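You operate a simulated robot arm through the tools that you are given. There is no shell and no other tool. Be economical: measure what you need, move in short steps, check, and stop when the job is done.

The job below is to be done with a simulated two-armed robot. You get a single attempt, and the scene is never put back.

JOB
Turn off rings two and three and the oven lamp; shut the open drawer.
Fine: the pots stay where they are, still warm.

It is judged by the outcome, as a careful person would: the job done as asked, and still so three seconds after it is handed in. It fails if anything else is knocked over, pushed out of place, dropped, spilled or broken.

ROBOT AND FRAMES
Two 7-joint arms with fingered hands on one trunk, on a base that drives. Base frame: it is fixed to the floor where the robot stands at the start and does not move with it; the origin is under the middle of the robot, x ahead of it, y to its left, z up; the surface under the hand at the start is at about z = 0.921. Units: m, rad, N and s.
The left shoulder is at the start at [0.07, 0.166, 1.143], the right one opposite. With the tool pointing down near the work surface each hand reaches from about 0.46 to 0.96 m from the robot's upright axis, wherever it stands, measured 20 degrees to its own side. Places, roughly: drawer beside the range [0.1, -0.8, 0.8]; knob for ring four [0.2, -0.5, 0.8]; knob for ring one [0.5, 0.1, 0.8]; knob for ring three [0.2, -0.4, 0.8]; knob for ring two [0.5, 0, 0.8]; lamp button [0.4, -0.2, 0.8]; oven knob [0.4, -0.1, 0.8]; red pot (30x21x10 cm) [0.6, -0.6, 1]; small steel pot (27x18x11 cm) [0.4, -0.5, 1]; tall aluminium pot (29x20x15 cm) [0.8, -0.3, 1]; tea towel [-2.25, 3, 0.75]; wide steel pot (31x22x8 cm) [0.6, -0.2, 1]. Payload 4.1 kg a hand.
The TCP of each hand is the grasp point between the finger pads, 0.032 m short of the fingertips. In the tool frame z runs along the fingers and y along their closing line. Largest opening 0.108 m; the body of the gripper starts 0.038 m behind the TCP. The gripper is a hand of 4 fingers: y runs from the thumb to the fingers, the wrist lies at [-0.016, -0.108, -0.186] in the tool frame, and closing takes about 1.5 s.
Orientation is that of the tool frame in the base frame, as [roll, pitch, yaw] about the fixed x, y, z axes, in that order (R = Rz(yaw) Ry(pitch) Rx(roll)). With the fingers straight down and the wrist toward the robot, the tool's x, y and z point along [0, 1, 0], [1, 0, 0] and [0, 0, -1] of the base frame.

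CONTROLS
- The arms move only by the tool servo_tool. It takes "left_series", "right_series" or both (then of equal length, played together; a hand with none holds still); each is a list of rows, each an object (a shift or turn left out is 0, a gripper value left out holds the last) with "dp": the shift along the base's x, y, z in m, a list of three; "dr": the turn, a rotation vector about the base's x, y, z in rad, a list of three. In form: [{"dp": [x, y, z], "dr": [ax, ay, az]}, ...]. A call has 1 to 12 rows; each row is the pose to reach, as a shift and turn from the pose commanded when the call began. "left_gripper" and "right_gripper" are, for a hand that has rows, the opening in per cent of the stroke, from 0 (shut) to 100 (fully open), set as the call begins (left out, the last holds). A row lasts 0.2 s, in which the tool goes at most 0.05 m and 0.15 rad; a call with a longer step from one row to the next is refused whole, and so is a gripper value outside its range. Where a pose cannot be reached the arm comes as near as it can. A force on the tool above 40 N (or 10 N above the force at the start of the call, whichever is more), or a blocked arm, ends the call early, and 0.2 s more pass. Each finger travels about 0.045 m/s and halts on what it meets, pressing with about 28 N; the grip force reading is that of the motor and also rises with nothing between the fingers. The clock runs only during rows and for 0.2 s after the last one: add rows that repeat a pose to give the fingers time. The reply holds the time, the measured pose of the TCP, the force on the tool along the base axes, the opening and the grip force, in the units named above and with some noise, with the torque about the TCP (base axes, N m) and any sound that the robot's microphone picked up.
- Cameras (640 x 400 px; columns grow to the right, rows downward): "scene" is now at [0.0987, -0.0592, 1.351]; the picture's right is [-0.76, -0.65, 0.00], its down [-0.50, 0.58, -0.65] and it looks along [0.42, -0.49, -0.76] (base axes); focal length 214 px, centre (320, 200). "left" rides on the left gripper at [-0.064, -0.093, -0.132] in its tool frame; the picture's right is [-0.80, -0.28, 0.53], its down [0.55, -0.71, 0.45] and it looks along [0.25, 0.65, 0.72] (tool axes); focal length 247 px, centre (320, 200). "right" rides on the right gripper at [0.064, -0.093, -0.132] in its tool frame; the picture's right is [-0.80, 0.28, -0.53], its down [-0.55, -0.71, 0.45] and it looks along [-0.25, 0.65, 0.72] (tool axes); focal length 247 px, centre (320, 200). There is no depth. A picture from a camera that has moved, and an enlarged one, comes with that camera's place and axes in the base frame and with its lens.
- camera(camera): a new picture of that camera. It takes no simulated time.
- move_column(by): slides the trunk up (or, below 0, down) by that many m; the arms and the scene camera ride with it, the base frame stays. It gives what a move gives, with no picture.
- drive_base(legs): drives the robot by 1 to 6 legs, each [ahead, left, turn to the left] in m, m and rad, along the robot's own axes; the way and the turn of a leg run together, so that a leg with both is an arc; at most 1.5 m and 3.142 rad a leg. The arms and the cameras ride along, it lands a little off, and it stops where it bumps. It gives what a move gives.
- move_fingers(index, middle, ring, thumb_bend, hand): sets how far each is bent, from 0 (flat) to 1 (curled in); at 0.3 the hand is open as for a grip, at 0.7 the pads meet at the TCP. One left out holds its place. A second passes; each finger stops where it meets its share of the squeeze, and holds until it gets a number again. A gripper value or a shape takes the hand back. It gives what a move gives, with no picture; readings hold the bend of each and the force on the fingers (four entries, about 0 where the hand has none), thumb and palm.
- preshape(shape, hand): the hand has 4 fingers and takes this shape, open, in about a second: jaw (thumb against the fingers, like two jaws); tri (thumb and two fingers); tip (a fingertip pinch); poke (one finger out to press); point (the index stretched); flat (the hand flat); cup (the hand cupped); fist (a fist). The gripper value then closes the fingers along that shape, each until it touches; the sizes above hold for jaw. It gives what a move gives, with no picture.
- aim_head(pan, tilt): turns the head with the scene camera to pan (to the left, within 1.501 rad either way) and tilt (down, from -0.506 to 1.204), counted from straight ahead of the robot. It gives what a move gives.
- inspect(camera, box): a new picture of the part [left, top, right, bottom] of that camera's present view, enlarged. It takes no simulated time.
- hand_in(): hands the job in; it is judged then, once.

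Go step by step. Nothing tells you exact positions but the pictures and the camera data: compare them with the known pose of the tool, close in by small moves and look again before you grip or let go. The budget is 120 turns and 88 pictures, counting those below and the enlarged ones. Unless the task says otherwise, let go and move clear before handing in, and close with one line.

The tools are called after "Emit:" by a JSON object that holds its "name" and its "arguments". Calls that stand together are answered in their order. servo_tool: Moves the arms, as the interface text tells. Its arguments: {"type":"object","properties":{"left_series":{"type":"array","items":{"type":"object","properties":{"dp":{"type":"array","items":{"type":"number"}},"dr":{"type":"array","items":{"type":"number"}}}}},"left_gripper":{"type":"number"},"right_series":{"type":"array","items":{"type":"object","properties":{"dp":{"type":"array","items":{"type":"number"}},"dr":{"type":"array","items":{"type":"number"}}}}},"right_gripper":{"type":"number"}},"required":[]} The other tools are called the same way: move_column (by) slides the trunk up or down; preshape (shape, hand) gives the hand a shape; move_fingers (index, middle, ring, thumb_bend, hand) moves the fingers one by one; drive_base (legs) drives the base; aim_head (pan, tilt) turns the head that bears the scene camera; camera (camera) takes a picture; inspect (camera, box) takes an enlarged picture of a part of a camera's view; hand_in () hands the job in.

At the start:

```text
time: 0.0
left_tcp_pos: [0.5526, -0.0195, 1.0688]
left_ee_rot: [3.141, 0.0, 1.57]
left_ft_force: [-0.2, -0.1, 0.6]
left_torque: [0.03, -0.02, -0.01]
left_opening: 0.1077
left_finger_force: 0.1
left_shape: jaw
left_bend: [0.3, 0.3, 0.3, 0.3]
left_finger forces: [0.0, 0.1, 0.0, 0.0, 0.0, 0.0]
right_tcp_pos: [0.3849, -0.5532, 1.0814]
right_ee_rot: [3.14, 0.0, 1.57]
right_ft_force: [-0.2, -0.6, 0.3]
right_torque: [0.0, 0.0, 0.0]
right_opening: 0.1075
right_finger_force: 0.1
right_shape: jaw
right_bend: [0.3, 0.3, 0.3, 0.3]
right_finger forces: [0.0, 0.0, 0.0, 0.0, 0.0, 0.0]
trunk travel left (down, up): [-0.65, 0.29]
robot x, y, heading: [0.0012, -0.0028, 0.0]
head pan, tilt: [-0.862, 0.864]
```

scene: 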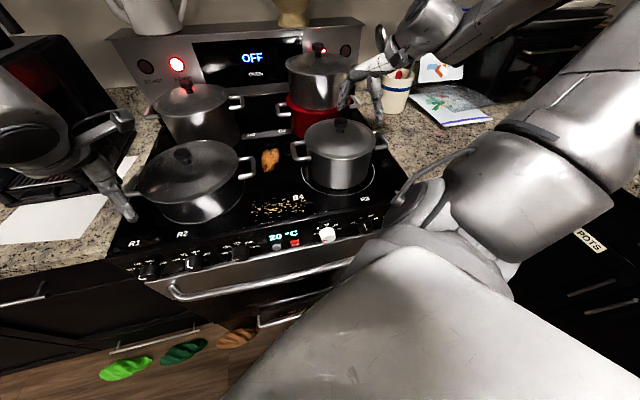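
right: 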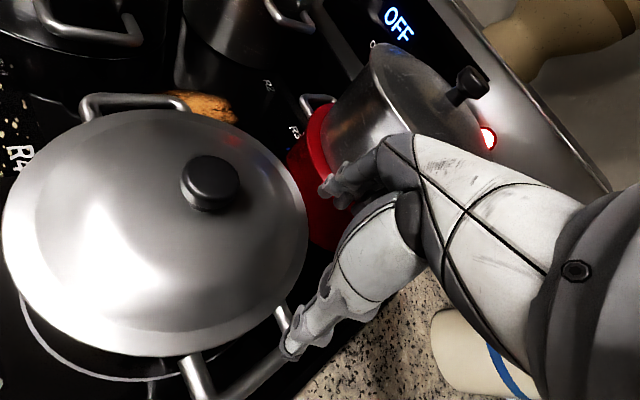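
left: 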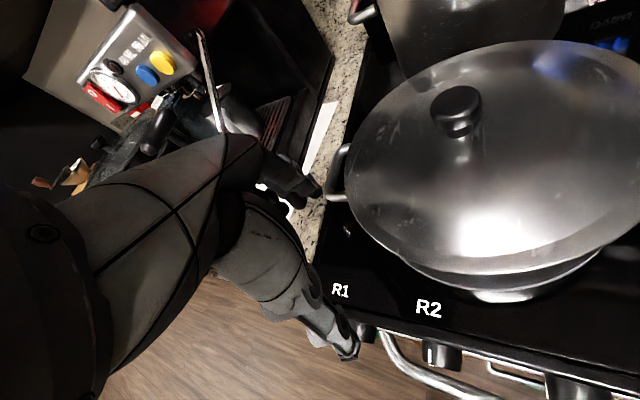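

I see the range set at an angle in front of me, with a row of knobs on its front edge and the right arm hanging over the small pot. I'll look closer at the knobs before I plan.

Emit:
{"name": "inspect", "arguments": {"camera": "scene", "box": [120, 200, 400, 375]}}

Emit:
{"name": "inspect", "arguments": {"camera": "scene", "box": [110, 20, 370, 180]}}

```text
2.29 times, centred on (260, 288) of scene
camera zoom: at [0.0987, -0.0592, 1.351], right [-0.76, -0.65, 0.0], down [-0.5, 0.58, -0.65], along [0.42, -0.49, -0.76], focal length 490 px, centre (457, 0)
```

zoom: 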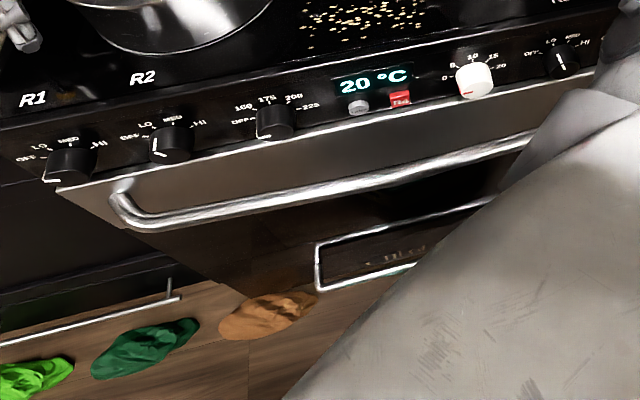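

```text
2.46 times, centred on (240, 100) of scene
camera zoom: at [0.0987, -0.0592, 1.351], right [-0.76, -0.65, 0.0], down [-0.5, 0.58, -0.65], along [0.42, -0.49, -0.76], focal length 528 px, centre (517, 446)
```

zoom: 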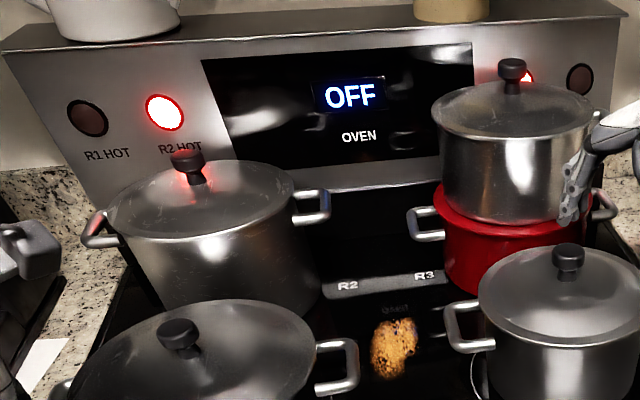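

The hands hover close to the pots, so I'll raise the trunk straight up first, checking that nothing hangs above it.

Emit:
{"name": "aim_head", "arguments": {"pan": -0.65, "tilt": -0.1}}

Emit:
{"name": "camera", "arguments": {"camera": "scene"}}

```text
time: 1.2
left_tcp_pos: [0.5547, -0.0195, 1.0677]
left_ee_rot: [3.141, 0.0, 1.571]
left_ft_force: [-0.5, 0.2, 0.3]
left_torque: [-0.04, 0.04, 0.01]
left_opening: 0.1076
left_finger_force: 0.1
left_shape: jaw
left_bend: [0.3, 0.3, 0.3, 0.3]
left_finger forces: [0.1, 0.1, 0.0, 0.1, 0.0, 0.0]
right_tcp_pos: [0.3851, -0.554, 1.0799]
right_ee_rot: [3.141, 0.001, 1.571]
right_ft_force: [-0.1, 0.0, -0.6]
right_torque: [0.0, -0.03, 0.01]
right_opening: 0.1076
right_finger_force: 0.0
right_shape: jaw
right_bend: [0.3, 0.3, 0.3, 0.3]
right_finger forces: [0.1, 0.0, 0.0, 0.1, 0.0, 0.0]
trunk travel left (down, up): [-0.65, 0.29]
robot x, y, heading: [-0.003, 0.0025, 0.001]
head pan, tilt: [-0.649, -0.099]
```

```text
82 pictures are left
camera scene: at [0.1176, -0.0531, 1.437], right [-0.6, -0.8, 0.0], down [0.08, -0.06, -1.0], along [0.79, -0.6, 0.1], focal length 214 px, centre (320, 200)
```

scene: 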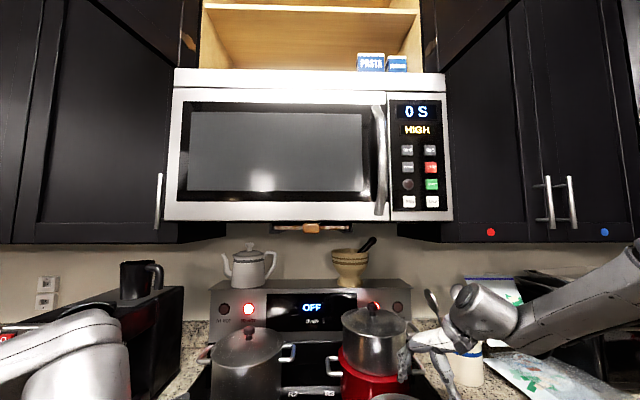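

A microwave and cabinets hang above at about z 1.44, so I'll raise only 0.1 m, then back away from the range along its normal.

Emit:
{"name": "move_column", "arguments": {"by": 0.1}}

Emit:
{"name": "aim_head", "arguments": {"pan": -0.65, "tilt": 0.6}}

Emit:
{"name": "camera", "arguments": {"camera": "scene"}}

Emit:
{"name": "camera", "arguments": {"camera": "right"}}

```text
time: 2.6
left_tcp_pos: [0.553, -0.0197, 1.1687]
left_ee_rot: [-3.141, 0.001, 1.571]
left_ft_force: [-0.5, 0.5, -0.2]
left_torque: [-0.01, -0.01, -0.03]
left_opening: 0.1073
left_finger_force: 0.2
left_shape: jaw
left_bend: [0.3, 0.3, 0.3, 0.3]
left_finger forces: [0.1, 0.0, 0.1, 0.0, 0.0, 0.0]
right_tcp_pos: [0.3836, -0.5524, 1.1806]
right_ee_rot: [3.141, 0.0, 1.573]
right_ft_force: [0.2, 0.7, 0.2]
right_torque: [-0.02, 0.0, 0.0]
right_opening: 0.1076
right_finger_force: 0.0
right_shape: jaw
right_bend: [0.3, 0.3, 0.3, 0.3]
right_finger forces: [0.0, 0.0, 0.0, 0.0, 0.1, 0.0]
trunk travel left (down, up): [-0.75, 0.19]
robot x, y, heading: [-0.002, -0.0002, 0.002]
head pan, tilt: [-0.649, -0.099]
```

```text
time: 3.6
left_tcp_pos: [0.5546, -0.0197, 1.1678]
left_ee_rot: [-3.141, -0.001, 1.571]
left_ft_force: [0.2, -0.2, -0.4]
left_torque: [0.02, 0.03, -0.01]
left_opening: 0.1078
left_finger_force: 0.0
left_shape: jaw
left_bend: [0.3, 0.3, 0.3, 0.3]
left_finger forces: [0.1, 0.1, 0.0, 0.0, 0.0, 0.0]
right_tcp_pos: [0.3833, -0.5527, 1.181]
right_ee_rot: [3.141, -0.001, 1.571]
right_ft_force: [0.8, 0.9, 0.3]
right_torque: [-0.02, 0.02, -0.01]
right_opening: 0.1078
right_finger_force: 0.1
right_shape: jaw
right_bend: [0.3, 0.3, 0.3, 0.3]
right_finger forces: [0.0, 0.1, 0.0, 0.0, 0.0, 0.1]
trunk travel left (down, up): [-0.75, 0.19]
robot x, y, heading: [0.0031, -0.0005, -0.005]
head pan, tilt: [-0.649, 0.6]
```

```text
81 pictures are left
camera scene: at [0.1187, -0.0539, 1.4731], right [-0.6, -0.8, 0.0], down [-0.45, 0.34, -0.83], along [0.66, -0.5, -0.56], focal length 214 px, centre (320, 200)
```

scene: 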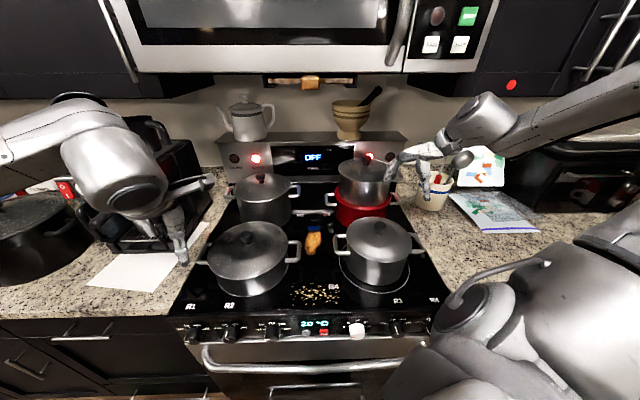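

```text
80 pictures are left
camera right: at [0.292, -0.4887, 1.3129], right [0.28, -0.8, 0.53], down [-0.71, -0.55, -0.45], along [0.65, -0.25, -0.72], focal length 247 px, centre (320, 200)
```

right: 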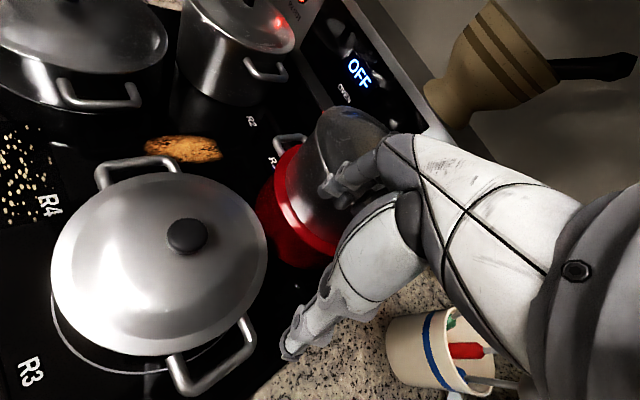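

The path back looks clear above the pots. I'll drive straight back from the range and turn to face it.

Emit:
{"name": "drive_base", "arguments": {"legs": [[-0.2, 0.15, 0], [0, 0, -0.64]]}}

Emit:
{"name": "aim_head", "arguments": {"pan": 0, "tilt": 0.7}}

Emit:
{"name": "camera", "arguments": {"camera": "scene"}}

```text
time: 7.2
left_tcp_pos: [0.2352, -0.1882, 1.168]
left_ee_rot: [3.141, 0.0, 0.955]
left_ft_force: [0.5, -0.5, 0.1]
left_torque: [0.01, 0.06, 0.01]
left_opening: 0.1076
left_finger_force: 0.1
left_shape: jaw
left_bend: [0.3, 0.3, 0.3, 0.3]
left_finger forces: [0.1, 0.0, 0.0, 0.0, 0.1, 0.0]
right_tcp_pos: [-0.2097, -0.5229, 1.1802]
right_ee_rot: [3.14, 0.001, 0.955]
right_ft_force: [0.7, -0.5, -0.9]
right_torque: [0.01, 0.01, -0.02]
right_opening: 0.1076
right_finger_force: 0.0
right_shape: jaw
right_bend: [0.3, 0.3, 0.3, 0.3]
right_finger forces: [0.1, 0.0, 0.0, 0.1, 0.0, 0.0]
trunk travel left (down, up): [-0.75, 0.19]
robot x, y, heading: [-0.2054, 0.1512, -0.616]
head pan, tilt: [-0.649, 0.6]
```

```text
time: 8.2
left_tcp_pos: [0.2356, -0.1864, 1.1681]
left_ee_rot: [3.14, -0.001, 0.955]
left_ft_force: [0.4, -1.1, 0.0]
left_torque: [0.03, -0.02, 0.03]
left_opening: 0.1077
left_finger_force: 0.1
left_shape: jaw
left_bend: [0.3, 0.3, 0.3, 0.3]
left_finger forces: [0.1, 0.0, 0.1, 0.0, 0.0, 0.0]
right_tcp_pos: [-0.2097, -0.525, 1.1804]
right_ee_rot: [-3.141, 0.001, 0.956]
right_ft_force: [-0.8, 0.0, -0.4]
right_torque: [0.01, 0.04, -0.02]
right_opening: 0.1075
right_finger_force: 0.0
right_shape: jaw
right_bend: [0.3, 0.3, 0.3, 0.3]
right_finger forces: [0.0, 0.1, 0.1, 0.0, 0.0, 0.0]
trunk travel left (down, up): [-0.75, 0.19]
robot x, y, heading: [-0.2039, 0.1471, -0.615]
head pan, tilt: [0.0, 0.7]
```

```text
79 pictures are left
camera scene: at [-0.0966, 0.0707, 1.4644], right [-0.58, -0.82, 0.0], down [-0.53, 0.37, -0.76], along [0.62, -0.44, -0.64], focal length 214 px, centre (320, 200)
```

scene: 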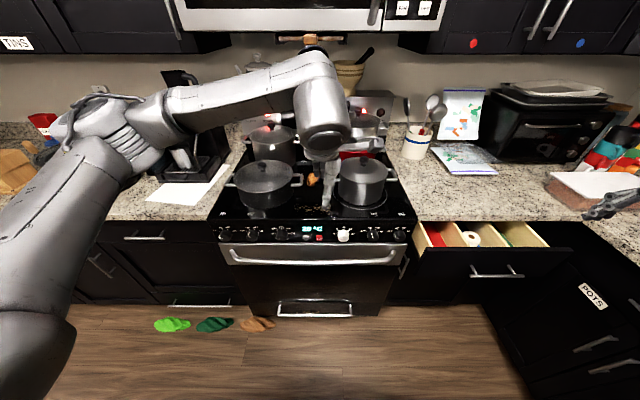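

Now I can see the open drawer right of the range, with things in it. I'll zoom in on it, on the knobs and on the left cabinet.

Emit:
{"name": "inspect", "arguments": {"camera": "scene", "box": [400, 190, 560, 290]}}

Emit:
{"name": "inspect", "arguments": {"camera": "scene", "box": [205, 200, 421, 335]}}

```text
4.00 times, centred on (480, 240) of scene
camera zoom: at [-0.0966, 0.0707, 1.4644], right [-0.58, -0.82, 0.0], down [-0.53, 0.37, -0.76], along [0.62, -0.44, -0.64], focal length 858 px, centre (-320, 40)
```

zoom: 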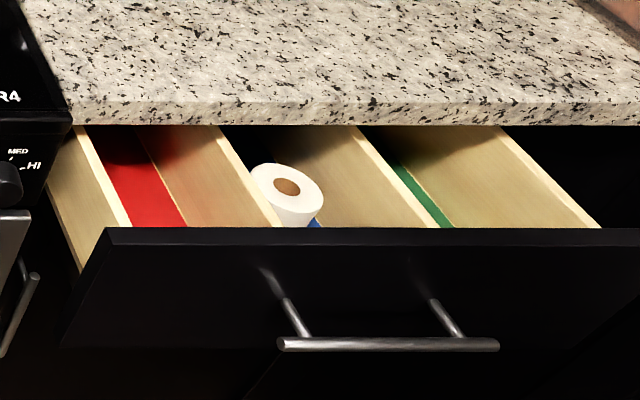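

```text
2.96 times, centred on (313, 268) of scene
camera zoom: at [-0.0966, 0.0707, 1.4644], right [-0.58, -0.82, 0.0], down [-0.53, 0.37, -0.76], along [0.62, -0.44, -0.64], focal length 636 px, centre (341, 0)
```

zoom: 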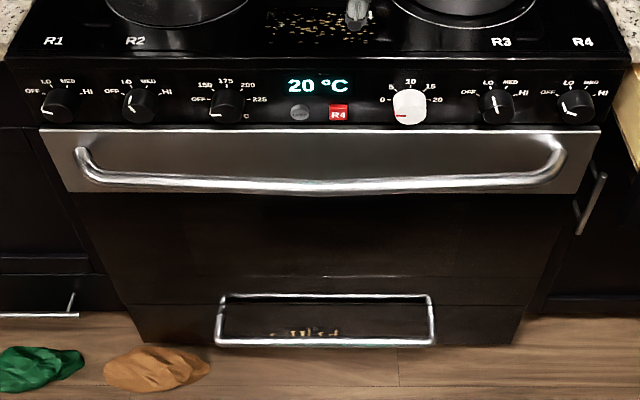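

I take the range's inward direction as about [0.82, -0.58, 0] and the knobs at z ≈ 0.85. Next I'll swing both hands to point horizontally at the range, well back from it.

Emit:
{"name": "servo_tool", "arguments": {"left_series": [{"dp": [0.007, 0.021, 0], "dr": [-0.0755, -0.107, 0]}, {"dp": [0.013, 0.042, 0], "dr": [-0.151, -0.214, 0]}, {"dp": [0.02, 0.0625, 0], "dr": [-0.2265, -0.321, 0]}, {"dp": [0.026, 0.083, 0], "dr": [-0.302, -0.428, 0]}, {"dp": [0.033, 0.104, 0], "dr": [-0.3775, -0.535, 0]}, {"dp": [0.04, 0.125, 0], "dr": [-0.453, -0.642, 0]}, {"dp": [0.046, 0.146, 0], "dr": [-0.5285, -0.749, 0]}, {"dp": [0.053, 0.167, 0], "dr": [-0.604, -0.856, 0]}, {"dp": [0.059, 0.1875, 0], "dr": [-0.6795, -0.963, 0]}, {"dp": [0.066, 0.208, 0], "dr": [-0.755, -1.07, 0]}, {"dp": [0.072, 0.229, 0], "dr": [-0.8305, -1.177, 0]}, {"dp": [0.079, 0.25, 0], "dr": [-0.906, -1.283, 0]}], "right_series": [{"dp": [0.0227, 0.0177, 0], "dr": [-0.0755, -0.107, 0]}, {"dp": [0.0453, 0.0353, 0], "dr": [-0.151, -0.214, 0]}, {"dp": [0.068, 0.053, 0], "dr": [-0.2265, -0.321, 0]}, {"dp": [0.0907, 0.0707, 0], "dr": [-0.302, -0.428, 0]}, {"dp": [0.1133, 0.0883, 0], "dr": [-0.3775, -0.535, 0]}, {"dp": [0.136, 0.106, 0], "dr": [-0.453, -0.642, 0]}, {"dp": [0.1587, 0.1237, 0], "dr": [-0.5285, -0.749, 0]}, {"dp": [0.1813, 0.1413, 0], "dr": [-0.604, -0.856, 0]}, {"dp": [0.204, 0.159, 0], "dr": [-0.6795, -0.963, 0]}, {"dp": [0.2267, 0.1767, 0], "dr": [-0.755, -1.07, 0]}, {"dp": [0.2493, 0.1943, 0], "dr": [-0.8305, -1.177, 0]}, {"dp": [0.272, 0.212, 0], "dr": [-0.906, -1.283, 0]}]}}

Emit:
{"name": "camera", "arguments": {"camera": "scene"}}

Emit:
{"name": "camera", "arguments": {"camera": "left"}}

```text
time: 10.8
left_tcp_pos: [0.2677, -0.082, 1.1692]
left_ee_rot: [2.487, 0.0, 0.955]
left_ft_force: [0.7, -0.5, 0.2]
left_torque: [0.01, -0.01, 0.01]
left_opening: 0.1078
left_finger_force: 0.1
left_shape: jaw
left_bend: [0.3, 0.3, 0.3, 0.3]
left_finger forces: [0.0, 0.0, 0.0, 0.1, 0.0, 0.1]
left hand out of reach, approached as far as the arm can: row 6, 7, 8, 9, 10, 11, 12
right_tcp_pos: [0.0663, -0.3632, 1.2572]
right_ee_rot: [1.585, 0.008, 0.967]
right_ft_force: [0.4, 0.4, 0.4]
right_torque: [0.01, -0.02, -0.04]
right_opening: 0.1081
right_finger_force: 0.1
right_shape: jaw
right_bend: [0.3, 0.3, 0.3, 0.3]
right_finger forces: [0.0, 0.1, 0.0, 0.0, 0.0, 0.0]
right hand out of reach, approached as far as the arm can: row 6, 7, 8, 10, 11, 12
trunk travel left (down, up): [-0.75, 0.19]
robot x, y, heading: [-0.2001, 0.1502, -0.619]
head pan, tilt: [0.0, 0.7]
```

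```text
76 pictures are left
camera scene: at [-0.0961, 0.0729, 1.4644], right [-0.58, -0.82, 0.0], down [-0.53, 0.37, -0.77], along [0.62, -0.44, -0.64], focal length 214 px, centre (320, 200)
```

scene: 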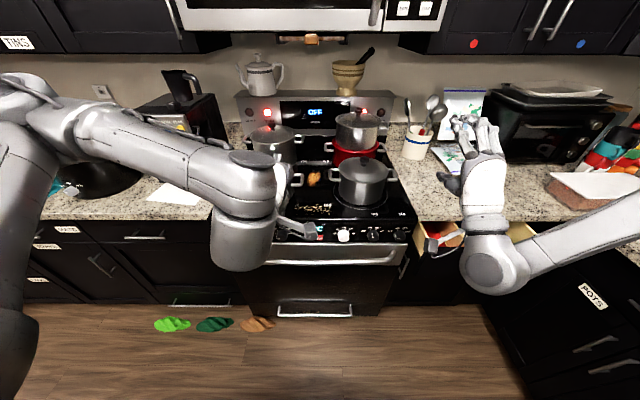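

```text
75 pictures are left
camera left: at [0.1036, -0.0464, 1.2164], right [-0.38, -0.71, -0.59], down [0.08, 0.61, -0.79], along [0.92, -0.35, -0.17], focal length 247 px, centre (320, 200)
```

left: 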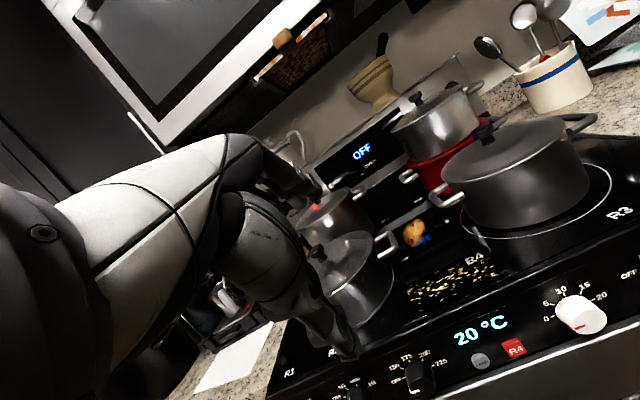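

The right hand now points forward; the left only got part of the way. I'll zoom in on the two buttons.

Emit:
{"name": "inspect", "arguments": {"camera": "left", "box": [420, 280, 640, 400]}}

Emit:
{"name": "camera", "arguments": {"camera": "right"}}

```text
2.91 times, centred on (530, 340) of left
camera zoom: at [0.1036, -0.0464, 1.2164], right [-0.38, -0.71, -0.59], down [0.08, 0.61, -0.79], along [0.92, -0.35, -0.17], focal length 718 px, centre (-291, -207)
```

zoom: 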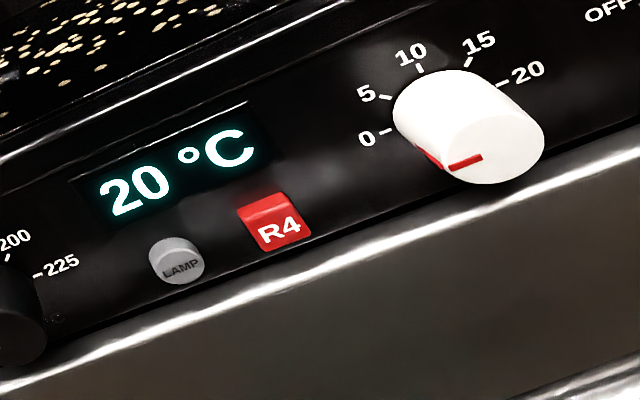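

```text
73 pictures are left
camera right: at [-0.0059, -0.2362, 1.1672], right [-0.89, -0.36, 0.3], down [0.05, -0.71, -0.71], along [0.46, -0.61, 0.64], focal length 247 px, centre (320, 200)
```

right: 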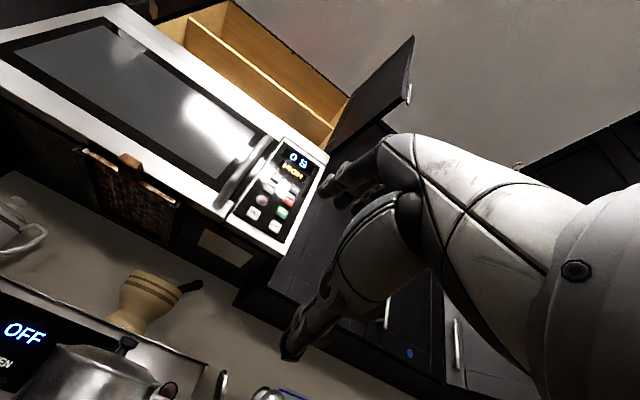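

The grey button is marked LAMP and the red one R4, so I'll press only the grey. I need more distance to point the hands level, so I'll check the room behind before backing up.

Emit:
{"name": "aim_head", "arguments": {"pan": 1.5, "tilt": 0.6}}

Emit:
{"name": "camera", "arguments": {"camera": "scene"}}

Emit:
{"name": "aim_head", "arguments": {"pan": -1.5, "tilt": 0.6}}

Emit:
{"name": "camera", "arguments": {"camera": "scene"}}

```text
time: 12.4
left_tcp_pos: [0.2672, -0.0845, 1.1697]
left_ee_rot: [2.487, -0.001, 0.956]
left_ft_force: [0.5, -0.9, 0.4]
left_torque: [-0.02, 0.0, 0.0]
left_opening: 0.1076
left_finger_force: 0.1
left_shape: jaw
left_bend: [0.3, 0.3, 0.3, 0.3]
left_finger forces: [0.1, 0.1, 0.0, 0.1, 0.0, 0.1]
right_tcp_pos: [0.0663, -0.3655, 1.2561]
right_ee_rot: [1.588, 0.008, 0.968]
right_ft_force: [-0.1, 0.1, 0.0]
right_torque: [-0.02, 0.01, -0.01]
right_opening: 0.1082
right_finger_force: 0.1
right_shape: jaw
right_bend: [0.3, 0.3, 0.3, 0.3]
right_finger forces: [0.0, 0.1, 0.1, 0.1, 0.1, 0.0]
trunk travel left (down, up): [-0.75, 0.19]
robot x, y, heading: [-0.2081, 0.1512, -0.613]
head pan, tilt: [1.499, 0.6]
```

```text
72 pictures are left
camera scene: at [-0.1098, 0.1881, 1.4731], right [0.77, -0.64, 0.0], down [-0.36, -0.44, -0.83], along [0.52, 0.64, -0.56], focal length 214 px, centre (320, 200)
```

scene: 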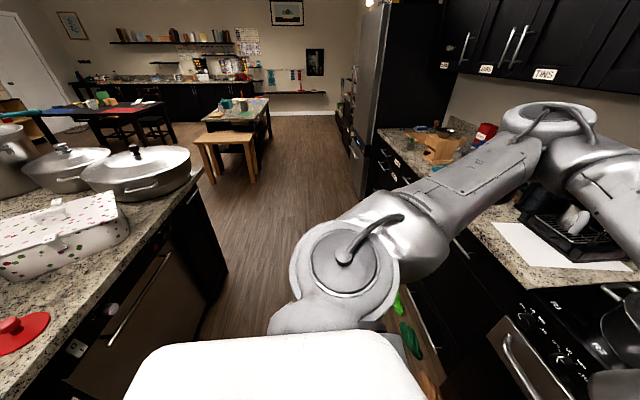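

```text
time: 15.0
left_tcp_pos: [0.2671, -0.0848, 1.1683]
left_ee_rot: [2.488, -0.002, 0.957]
left_ft_force: [0.4, -0.3, -0.2]
left_torque: [0.02, -0.01, -0.03]
left_opening: 0.1078
left_finger_force: 0.0
left_shape: jaw
left_bend: [0.3, 0.3, 0.3, 0.3]
left_finger forces: [0.0, 0.0, 0.0, 0.0, 0.0, 0.1]
right_tcp_pos: [0.0671, -0.3653, 1.2561]
right_ee_rot: [1.587, 0.007, 0.969]
right_ft_force: [0.6, 0.2, -0.2]
right_torque: [0.0, -0.01, 0.0]
right_opening: 0.1078
right_finger_force: 0.0
right_shape: jaw
right_bend: [0.3, 0.3, 0.3, 0.3]
right_finger forces: [0.0, 0.1, 0.0, 0.0, 0.0, 0.0]
trunk travel left (down, up): [-0.75, 0.19]
robot x, y, heading: [-0.2009, 0.152, -0.617]
head pan, tilt: [-1.499, 0.6]
```

```text
71 pictures are left
camera scene: at [-0.2117, 0.0442, 1.4731], right [-0.86, 0.52, 0.0], down [0.29, 0.48, -0.83], along [-0.43, -0.71, -0.56], focal length 214 px, centre (320, 200)
```

scene: 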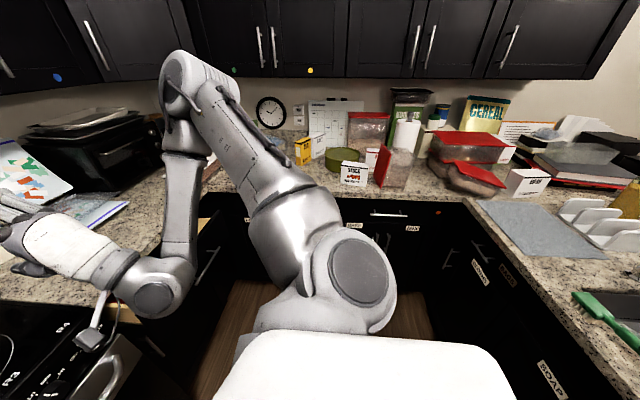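

There's a counter about 0.55 m behind me, so I can back up about 0.17 m. Then I'll stretch the hands further forward, where pointing level should be reachable.

Emit:
{"name": "drive_base", "arguments": {"legs": [[-0.17, 0.0, 0]]}}

Emit:
{"name": "aim_head", "arguments": {"pan": 0, "tilt": 0.7}}

Emit:
{"name": "servo_tool", "arguments": {"left_series": [{"dp": [0.018, 0.028, 0], "dr": [-0.0755, -0.107, 0]}, {"dp": [0.037, 0.045, 0], "dr": [-0.151, -0.214, 0]}, {"dp": [0.056, 0.06, 0], "dr": [-0.2265, -0.321, 0]}, {"dp": [0.075, 0.075, 0], "dr": [-0.302, -0.428, 0]}, {"dp": [0.094, 0.09, 0], "dr": [-0.3775, -0.535, 0]}, {"dp": [0.112, 0.105, 0], "dr": [-0.453, -0.642, 0]}, {"dp": [0.12, 0.12, 0], "dr": [-0.5285, -0.749, 0]}]}}

Emit:
{"name": "camera", "arguments": {"camera": "scene"}}

```text
time: 16.5
left_tcp_pos: [0.1292, 0.0122, 1.1685]
left_ee_rot: [2.489, -0.001, 0.952]
left_ft_force: [-0.2, -0.3, -0.4]
left_torque: [0.01, 0.0, 0.02]
left_opening: 0.1075
left_finger_force: 0.0
left_shape: jaw
left_bend: [0.3, 0.3, 0.3, 0.3]
left_finger forces: [0.0, 0.1, 0.0, 0.0, 0.0, 0.0]
right_tcp_pos: [-0.0721, -0.2674, 1.2561]
right_ee_rot: [1.586, 0.007, 0.966]
right_ft_force: [0.7, -0.9, -1.3]
right_torque: [0.01, 0.01, -0.01]
right_opening: 0.1079
right_finger_force: 0.1
right_shape: jaw
right_bend: [0.3, 0.3, 0.3, 0.3]
right_finger forces: [0.0, 0.0, 0.0, 0.0, 0.0, 0.0]
trunk travel left (down, up): [-0.75, 0.19]
robot x, y, heading: [-0.3421, 0.2482, -0.619]
head pan, tilt: [-1.499, 0.6]
```

```text
time: 18.1
left_tcp_pos: [0.1291, 0.0136, 1.1693]
left_ee_rot: [2.487, 0.0, 0.952]
left_ft_force: [0.0, 0.9, -0.1]
left_torque: [0.01, 0.03, -0.02]
left_opening: 0.1078
left_finger_force: 0.0
left_shape: jaw
left_bend: [0.3, 0.3, 0.3, 0.3]
left_finger forces: [0.0, 0.0, 0.1, 0.1, 0.1, 0.0]
right_tcp_pos: [-0.0737, -0.2679, 1.2554]
right_ee_rot: [1.587, 0.008, 0.964]
right_ft_force: [0.3, 0.0, 0.2]
right_torque: [-0.02, -0.02, -0.04]
right_opening: 0.1079
right_finger_force: 0.1
right_shape: jaw
right_bend: [0.3, 0.3, 0.3, 0.3]
right_finger forces: [0.1, 0.0, 0.1, 0.1, 0.0, 0.0]
trunk travel left (down, up): [-0.75, 0.19]
robot x, y, heading: [-0.3436, 0.2507, -0.615]
head pan, tilt: [0.0, 0.7]
```

```text
time: 19.7
left_tcp_pos: [0.2668, -0.0187, 1.2809]
left_ee_rot: [1.65, 0.02, 0.995]
left_ft_force: [-0.1, 0.0, -0.8]
left_torque: [-0.01, -0.02, -0.02]
left_opening: 0.1079
left_finger_force: 0.0
left_shape: jaw
left_bend: [0.3, 0.3, 0.3, 0.3]
left_finger forces: [0.1, 0.0, 0.0, 0.0, 0.0, 0.0]
left hand out of reach, approached as far as the arm can: row 1, 2, 3, 4, 5, 6, 7
right_tcp_pos: [-0.0708, -0.266, 1.2575]
right_ee_rot: [1.588, 0.01, 0.966]
right_ft_force: [0.1, 0.9, -0.3]
right_torque: [0.02, -0.02, -0.02]
right_opening: 0.1079
right_finger_force: 0.0
right_shape: jaw
right_bend: [0.3, 0.3, 0.3, 0.3]
right_finger forces: [0.0, 0.1, 0.0, 0.1, 0.0, 0.1]
trunk travel left (down, up): [-0.75, 0.19]
robot x, y, heading: [-0.3399, 0.2472, -0.619]
head pan, tilt: [0.0, 0.7]
```

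```text
70 pictures are left
camera scene: at [-0.2321, 0.1704, 1.4642], right [-0.58, -0.81, 0.0], down [-0.53, 0.37, -0.76], along [0.62, -0.44, -0.65], focal length 214 px, centre (320, 200)
```

scene: 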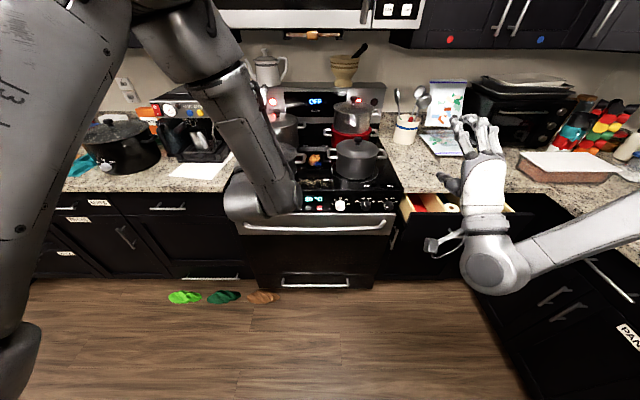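

Both hands now point level at about shoulder height, so lowering the trunk will bring them to knob height while they stay clear in the aisle.

Emit:
{"name": "move_column", "arguments": {"by": -0.3}}

Emit:
{"name": "camera", "arguments": {"camera": "scene"}}

Emit:
{"name": "camera", "arguments": {"camera": "left"}}

Emit:
{"name": "camera", "arguments": {"camera": "right"}}

```text
time: 22.7
left_tcp_pos: [0.263, -0.0205, 0.982]
left_ee_rot: [1.65, 0.018, 0.994]
left_ft_force: [0.3, 0.2, -0.3]
left_torque: [-0.04, 0.0, -0.02]
left_opening: 0.1082
left_finger_force: 0.0
left_shape: jaw
left_bend: [0.3, 0.3, 0.3, 0.3]
left_finger forces: [0.1, 0.0, 0.0, 0.1, 0.0, 0.0]
right_tcp_pos: [-0.0736, -0.2686, 0.9583]
right_ee_rot: [1.586, 0.008, 0.965]
right_ft_force: [0.7, -0.8, 0.4]
right_torque: [0.03, -0.01, 0.0]
right_opening: 0.1081
right_finger_force: 0.0
right_shape: jaw
right_bend: [0.3, 0.3, 0.3, 0.3]
right_finger forces: [0.1, 0.0, 0.1, 0.0, 0.0, 0.1]
trunk travel left (down, up): [-0.45, 0.49]
robot x, y, heading: [-0.3435, 0.247, -0.622]
head pan, tilt: [0.0, 0.7]
```

```text
69 pictures are left
camera scene: at [-0.2357, 0.1691, 1.1645], right [-0.58, -0.81, 0.0], down [-0.52, 0.37, -0.76], along [0.62, -0.44, -0.64], focal length 214 px, centre (320, 200)
```

scene: 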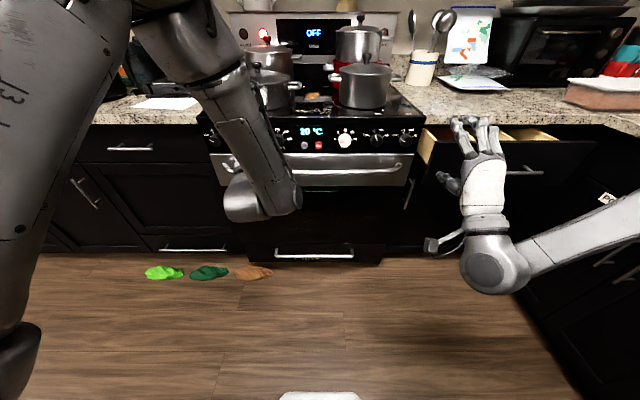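

```text
68 pictures are left
camera left: at [0.1102, -0.001, 0.9006], right [-0.01, -0.95, -0.31], down [0.62, 0.24, -0.75], along [0.78, -0.2, 0.59], focal length 247 px, centre (320, 200)
```

left: 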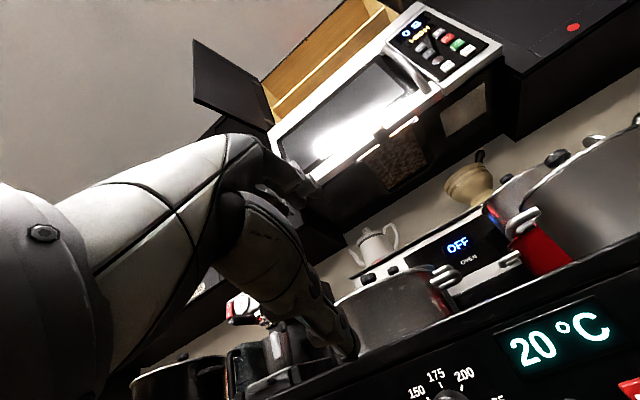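

```text
67 pictures are left
camera right: at [-0.1465, -0.1398, 0.8666], right [-0.89, -0.35, 0.3], down [0.04, -0.7, -0.71], along [0.46, -0.62, 0.64], focal length 247 px, centre (320, 200)
```

right: 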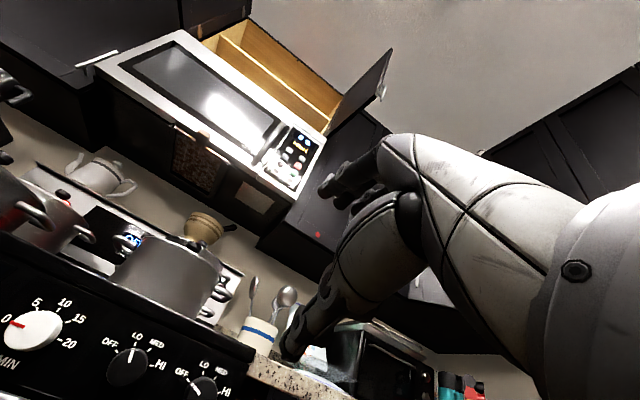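

The knobs show up better from here; I'll zoom in on the knob states and the drawer.

Emit:
{"name": "inspect", "arguments": {"camera": "right", "box": [0, 290, 240, 400]}}

Emit:
{"name": "inspect", "arguments": {"camera": "scene", "box": [190, 90, 430, 240]}}

```text
2.67 times, centred on (120, 345) of right
camera zoom: at [-0.1465, -0.1398, 0.8666], right [-0.89, -0.35, 0.3], down [0.04, -0.7, -0.71], along [0.46, -0.62, 0.64], focal length 659 px, centre (853, -187)
```

zoom: 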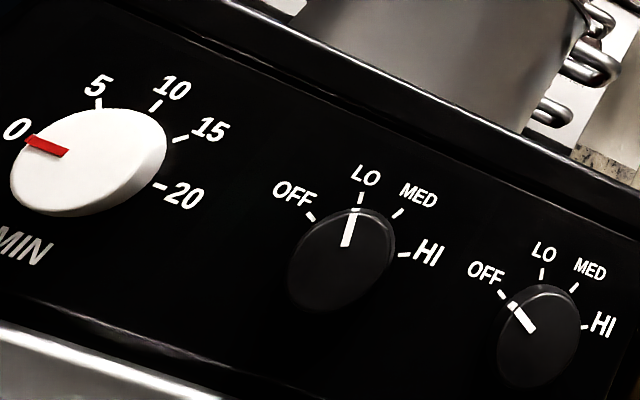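

```text
2.67 times, centred on (310, 165) of scene
camera zoom: at [-0.2357, 0.1691, 1.1645], right [-0.58, -0.81, 0.0], down [-0.52, 0.37, -0.76], along [0.62, -0.44, -0.64], focal length 572 px, centre (347, 293)
```

zoom: 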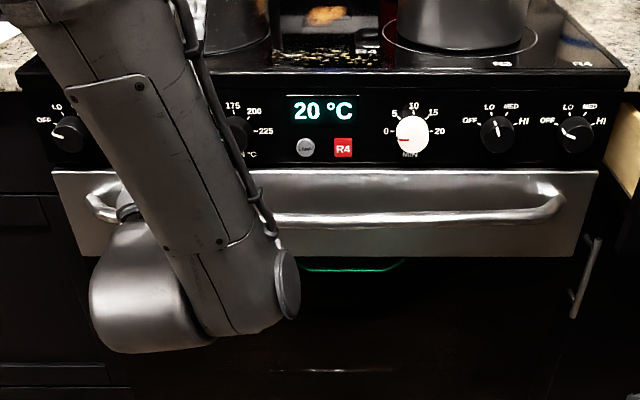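

R3 points near LO, R4 at OFF. R3's face is at about [0.216, -0.387, 0.85]. I'll lower another 0.1 m, bring the right hand up short of R3, and test whether the hand can roll counter-clockwise there.

Emit:
{"name": "move_column", "arguments": {"by": -0.1}}

Emit:
{"name": "servo_tool", "arguments": {"right_series": [{"dp": [0.0416, -0.0122, -0.002]}, {"dp": [0.0832, -0.0244, -0.004]}, {"dp": [0.1248, -0.0366, -0.006]}, {"dp": [0.166, -0.049, -0.008]}, {"dp": [0.208, -0.061, -0.008]}, {"dp": [0.208, -0.061, -0.008]}]}}

Emit:
{"name": "servo_tool", "arguments": {"right_series": [{"dr": [-0.114, 0.081, 0]}, {"dr": [-0.229, 0.162, 0]}, {"dr": [-0.343, 0.242, 0]}, {"dr": [-0.457, 0.323, 0]}, {"dr": [-0.571, 0.404, 0]}, {"dr": [-0.686, 0.485, 0]}, {"dr": [-0.8, 0.565, 0]}]}}

Emit:
{"name": "camera", "arguments": {"camera": "scene"}}

```text
time: 24.0
left_tcp_pos: [0.2631, -0.0203, 0.8828]
left_ee_rot: [1.649, 0.018, 0.994]
left_ft_force: [0.3, -0.3, 0.3]
left_torque: [-0.01, 0.01, -0.01]
left_opening: 0.1083
left_finger_force: 0.2
left_shape: jaw
left_bend: [0.3, 0.3, 0.3, 0.3]
left_finger forces: [0.0, 0.0, 0.0, 0.0, 0.0, 0.0]
right_tcp_pos: [-0.0728, -0.2677, 0.8567]
right_ee_rot: [1.587, 0.008, 0.964]
right_ft_force: [0.2, 0.1, 0.6]
right_torque: [0.01, -0.02, 0.01]
right_opening: 0.1081
right_finger_force: 0.0
right_shape: jaw
right_bend: [0.3, 0.3, 0.3, 0.3]
right_finger forces: [0.0, 0.0, 0.1, 0.0, 0.1, 0.0]
trunk travel left (down, up): [-0.35, 0.59]
robot x, y, heading: [-0.3408, 0.2423, -0.614]
head pan, tilt: [0.0, 0.7]
```

```text
time: 25.4
left_tcp_pos: [0.2629, -0.019, 0.882]
left_ee_rot: [1.647, 0.017, 0.991]
left_ft_force: [-0.4, 0.3, -0.2]
left_torque: [0.01, -0.04, 0.0]
left_opening: 0.1079
left_finger_force: 0.0
left_shape: jaw
left_bend: [0.3, 0.3, 0.3, 0.3]
left_finger forces: [0.0, 0.0, 0.0, 0.1, 0.0, 0.1]
right_tcp_pos: [0.041, -0.3484, 0.918]
right_ee_rot: [1.585, 0.007, 0.964]
right_ft_force: [-0.2, 0.4, 0.5]
right_torque: [0.02, 0.01, 0.03]
right_opening: 0.1078
right_finger_force: 0.1
right_shape: jaw
right_bend: [0.3, 0.3, 0.3, 0.3]
right_finger forces: [0.0, 0.0, 0.1, 0.1, 0.0, 0.0]
right hand out of reach, approached as far as the arm can: row 1, 2, 3, 4, 5, 6
trunk travel left (down, up): [-0.35, 0.59]
robot x, y, heading: [-0.344, 0.2467, -0.621]
head pan, tilt: [0.0, 0.7]
```

```text
time: 27.0
left_tcp_pos: [0.264, -0.0208, 0.8813]
left_ee_rot: [1.649, 0.018, 0.994]
left_ft_force: [-0.5, -0.3, 0.2]
left_torque: [-0.01, -0.02, 0.04]
left_opening: 0.1081
left_finger_force: 0.1
left_shape: jaw
left_bend: [0.3, 0.3, 0.3, 0.3]
left_finger forces: [0.1, 0.0, 0.0, 0.0, 0.0, 0.0]
right_tcp_pos: [0.0437, -0.3434, 0.9169]
right_ee_rot: [1.6, 0.989, 0.973]
right_ft_force: [0.0, -0.5, -0.1]
right_torque: [-0.01, -0.01, -0.04]
right_opening: 0.1082
right_finger_force: 0.1
right_shape: jaw
right_bend: [0.3, 0.3, 0.3, 0.3]
right_finger forces: [0.0, 0.1, 0.0, 0.0, 0.1, 0.1]
trunk travel left (down, up): [-0.35, 0.59]
robot x, y, heading: [-0.3446, 0.2459, -0.617]
head pan, tilt: [0.0, 0.7]
```

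```text
64 pictures are left
camera scene: at [-0.2357, 0.1692, 1.0644], right [-0.58, -0.81, 0.0], down [-0.52, 0.37, -0.76], along [0.62, -0.44, -0.64], focal length 214 px, centre (320, 200)
```

scene: 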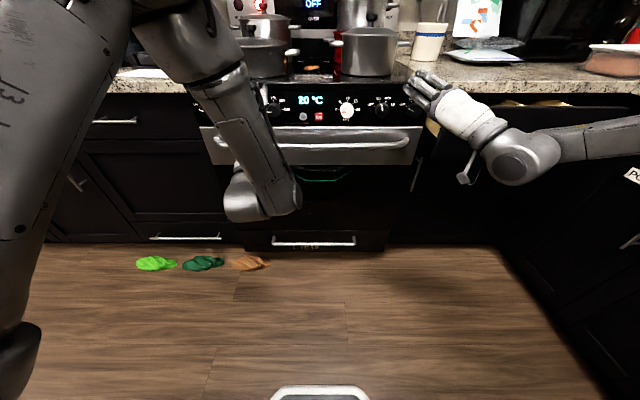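

The roll works, but the arm was blocked short of the target before rolling. I'll try the standoff position with the hand rolled.

Emit:
{"name": "servo_tool", "arguments": {"right_series": [{"dp": [0.023, 0.0035, -0.017]}, {"dp": [0.046, 0.007, -0.034]}, {"dp": [0.068, 0.0105, -0.05]}, {"dp": [0.091, 0.014, -0.067]}, {"dp": [0.091, 0.014, -0.067]}]}}

Emit:
{"name": "camera", "arguments": {"camera": "right"}}

```text
time: 28.2
left_tcp_pos: [0.2624, -0.0203, 0.8813]
left_ee_rot: [1.649, 0.017, 0.995]
left_ft_force: [0.5, 0.2, 0.5]
left_torque: [-0.02, 0.03, 0.03]
left_opening: 0.1082
left_finger_force: 0.1
left_shape: jaw
left_bend: [0.3, 0.3, 0.3, 0.3]
left_finger forces: [0.0, 0.1, 0.0, 0.1, 0.0, 0.0]
right_tcp_pos: [0.1026, -0.333, 0.8718]
right_ee_rot: [1.599, 0.987, 0.971]
right_ft_force: [0.0, 0.3, 0.1]
right_torque: [0.01, 0.01, 0.06]
right_opening: 0.108
right_finger_force: 0.1
right_shape: jaw
right_bend: [0.3, 0.3, 0.3, 0.3]
right_finger forces: [0.0, 0.0, 0.0, 0.0, 0.1, 0.0]
right hand out of reach, approached as far as the arm can: row 3, 4, 5
trunk travel left (down, up): [-0.35, 0.59]
robot x, y, heading: [-0.3423, 0.2468, -0.618]
head pan, tilt: [0.0, 0.7]
```

```text
63 pictures are left
camera right: at [-0.0289, -0.2902, 0.77], right [-0.54, 0.14, 0.83], down [-0.15, -0.99, 0.06], along [0.83, -0.1, 0.55], focal length 247 px, centre (320, 200)
```

right: 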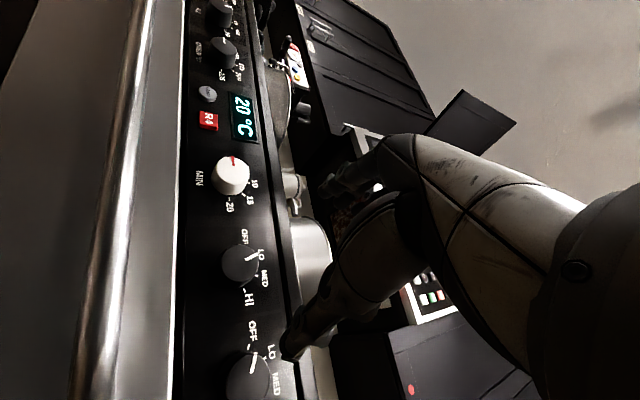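

The limit seems to depend on height relative to the shoulder, so I'll retreat a little, lower the trunk further and raise the hand relative to it.

Emit:
{"name": "servo_tool", "arguments": {"right_series": [{"dp": [-0.04, 0.028, 0.02]}, {"dp": [-0.08, 0.057, 0.04]}]}}

Emit:
{"name": "move_column", "arguments": {"by": -0.22}}

Emit:
{"name": "servo_tool", "arguments": {"right_series": [{"dp": [0.005, 0.005, 0.04]}, {"dp": [0.01, 0.01, 0.08]}, {"dp": [0.01, 0.01, 0.12]}, {"dp": [0.01, 0.01, 0.16]}, {"dp": [0.01, 0.01, 0.16]}]}}

```text
refused: row 1 steps farther than a row can; nothing moved
```

```text
time: 30.5
left_tcp_pos: [0.2632, -0.0206, 0.6624]
left_ee_rot: [1.649, 0.018, 0.992]
left_ft_force: [0.0, 0.4, -0.1]
left_torque: [0.01, -0.01, 0.03]
left_opening: 0.108
left_finger_force: 0.1
left_shape: jaw
left_bend: [0.3, 0.3, 0.3, 0.3]
left_finger forces: [0.1, 0.0, 0.1, 0.0, 0.0, 0.0]
right_tcp_pos: [0.1039, -0.3324, 0.6514]
right_ee_rot: [1.6, 0.986, 0.972]
right_ft_force: [-0.7, -1.0, -0.1]
right_torque: [-0.01, -0.02, -0.01]
right_opening: 0.1083
right_finger_force: 0.0
right_shape: jaw
right_bend: [0.3, 0.3, 0.3, 0.3]
right_finger forces: [0.0, 0.0, 0.1, 0.0, 0.0, 0.0]
trunk travel left (down, up): [-0.13, 0.81]
robot x, y, heading: [-0.3447, 0.244, -0.62]
head pan, tilt: [0.0, 0.7]
```

```text
time: 31.7
left_tcp_pos: [0.2631, -0.0195, 0.6617]
left_ee_rot: [1.65, 0.018, 0.994]
left_ft_force: [0.9, -0.1, -0.6]
left_torque: [0.01, -0.02, 0.0]
left_opening: 0.1077
left_finger_force: 0.0
left_shape: jaw
left_bend: [0.3, 0.3, 0.3, 0.3]
left_finger forces: [0.1, 0.0, 0.1, 0.0, 0.0, 0.0]
right_tcp_pos: [0.1103, -0.3242, 0.8111]
right_ee_rot: [1.605, 0.989, 0.977]
right_ft_force: [-1.0, -0.1, 0.8]
right_torque: [-0.02, 0.0, -0.03]
right_opening: 0.1082
right_finger_force: 0.0
right_shape: jaw
right_bend: [0.3, 0.3, 0.3, 0.3]
right_finger forces: [0.1, 0.1, 0.0, 0.0, 0.1, 0.0]
trunk travel left (down, up): [-0.13, 0.81]
robot x, y, heading: [-0.3457, 0.2484, -0.624]
head pan, tilt: [0.0, 0.7]
```

No contact, and the hand is now reachable at this height. I'll move to knob height at standoff and roll half a radian back, ready to grip.

Emit:
{"name": "servo_tool", "arguments": {"right_series": [{"dp": [0.002, 0.002, 0.01], "dr": [0.102, -0.072, 0]}, {"dp": [0.004, 0.005, 0.02], "dr": [0.204, -0.144, 0]}, {"dp": [0.006, 0.008, 0.03], "dr": [0.306, -0.216, 0]}, {"dp": [0.006, 0.0085, 0.039], "dr": [0.408, -0.288, 0]}, {"dp": [0.006, 0.0085, 0.039], "dr": [0.408, -0.288, 0]}]}}

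Emit:
{"name": "camera", "arguments": {"camera": "right"}}

Emit:
{"name": "camera", "arguments": {"camera": "scene"}}

```text
time: 32.9
left_tcp_pos: [0.2634, -0.0206, 0.6615]
left_ee_rot: [1.649, 0.017, 0.994]
left_ft_force: [0.6, -0.3, -0.1]
left_torque: [0.03, 0.03, 0.05]
left_opening: 0.108
left_finger_force: 0.1
left_shape: jaw
left_bend: [0.3, 0.3, 0.3, 0.3]
left_finger forces: [0.1, 0.0, 0.0, 0.0, 0.0, 0.1]
right_tcp_pos: [0.1192, -0.3147, 0.853]
right_ee_rot: [1.591, 0.487, 0.966]
right_ft_force: [-0.1, 1.0, -0.3]
right_torque: [0.01, 0.02, 0.03]
right_opening: 0.1079
right_finger_force: 0.0
right_shape: jaw
right_bend: [0.3, 0.3, 0.3, 0.3]
right_finger forces: [0.0, 0.0, 0.0, 0.1, 0.0, 0.0]
trunk travel left (down, up): [-0.13, 0.81]
robot x, y, heading: [-0.3422, 0.2484, -0.622]
head pan, tilt: [0.0, 0.7]
```

```text
62 pictures are left
camera right: at [0.0168, -0.2276, 0.7428], right [-0.76, -0.17, 0.63], down [-0.11, -0.92, -0.38], along [0.65, -0.35, 0.68], focal length 247 px, centre (320, 200)
```

right: 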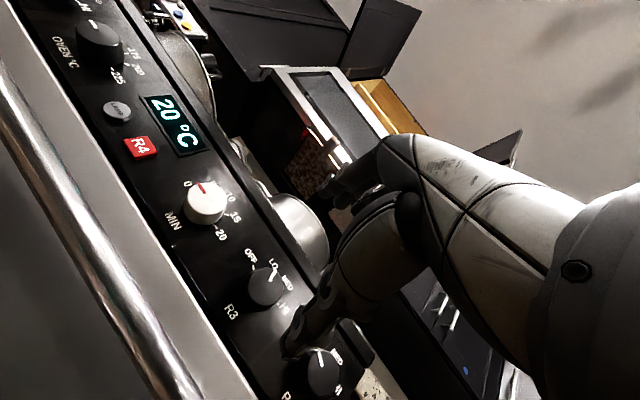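

```text
61 pictures are left
camera scene: at [-0.2356, 0.1691, 0.8444], right [-0.58, -0.81, 0.0], down [-0.52, 0.37, -0.76], along [0.62, -0.44, -0.64], focal length 214 px, centre (320, 200)
```

scene: 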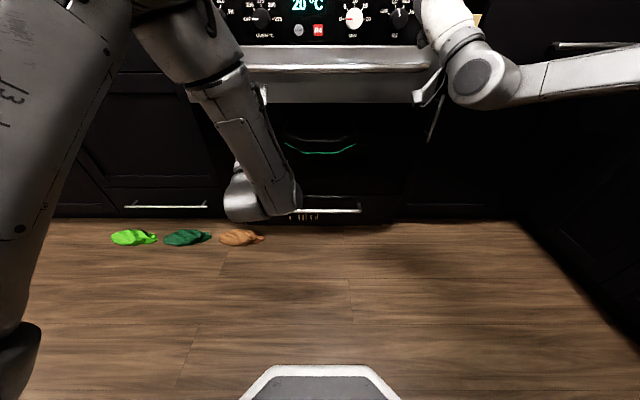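

Reachable. The scene camera is now at knob height, so I'll level the head for a straight-on view.

Emit:
{"name": "aim_head", "arguments": {"pan": 0, "tilt": 0.0}}

Emit:
{"name": "camera", "arguments": {"camera": "scene"}}

Emit:
{"name": "inspect", "arguments": {"camera": "scene", "box": [330, 140, 490, 240]}}

```text
time: 34.0
left_tcp_pos: [0.2634, -0.0202, 0.6624]
left_ee_rot: [1.65, 0.018, 0.995]
left_ft_force: [-0.6, 0.2, -0.1]
left_torque: [0.01, 0.02, 0.0]
left_opening: 0.108
left_finger_force: 0.0
left_shape: jaw
left_bend: [0.3, 0.3, 0.3, 0.3]
left_finger forces: [0.1, 0.0, 0.1, 0.0, 0.0, 0.1]
right_tcp_pos: [0.1182, -0.315, 0.852]
right_ee_rot: [1.591, 0.489, 0.966]
right_ft_force: [0.3, 1.2, 0.2]
right_torque: [0.02, -0.02, 0.01]
right_opening: 0.1081
right_finger_force: 0.1
right_shape: jaw
right_bend: [0.3, 0.3, 0.3, 0.3]
right_finger forces: [0.1, 0.0, 0.0, 0.1, 0.0, 0.0]
trunk travel left (down, up): [-0.13, 0.81]
robot x, y, heading: [-0.3425, 0.2471, -0.624]
head pan, tilt: [0.0, 0.0]
```

```text
60 pictures are left
camera scene: at [-0.2315, 0.1661, 0.9082], right [-0.58, -0.81, 0.0], down [0.0, 0.0, -1.0], along [0.81, -0.58, 0.0], focal length 214 px, centre (320, 200)
```

scene: 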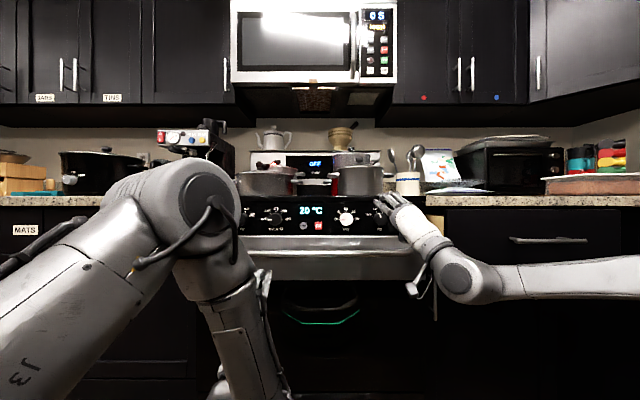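

```text
4.00 times, centred on (410, 190) of scene
camera zoom: at [-0.2315, 0.1661, 0.9082], right [-0.58, -0.81, 0.0], down [0.0, 0.0, -1.0], along [0.81, -0.58, 0.0], focal length 858 px, centre (-40, 240)
```

zoom: 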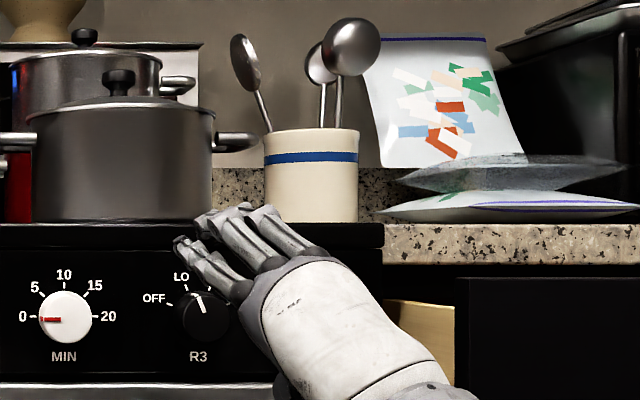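

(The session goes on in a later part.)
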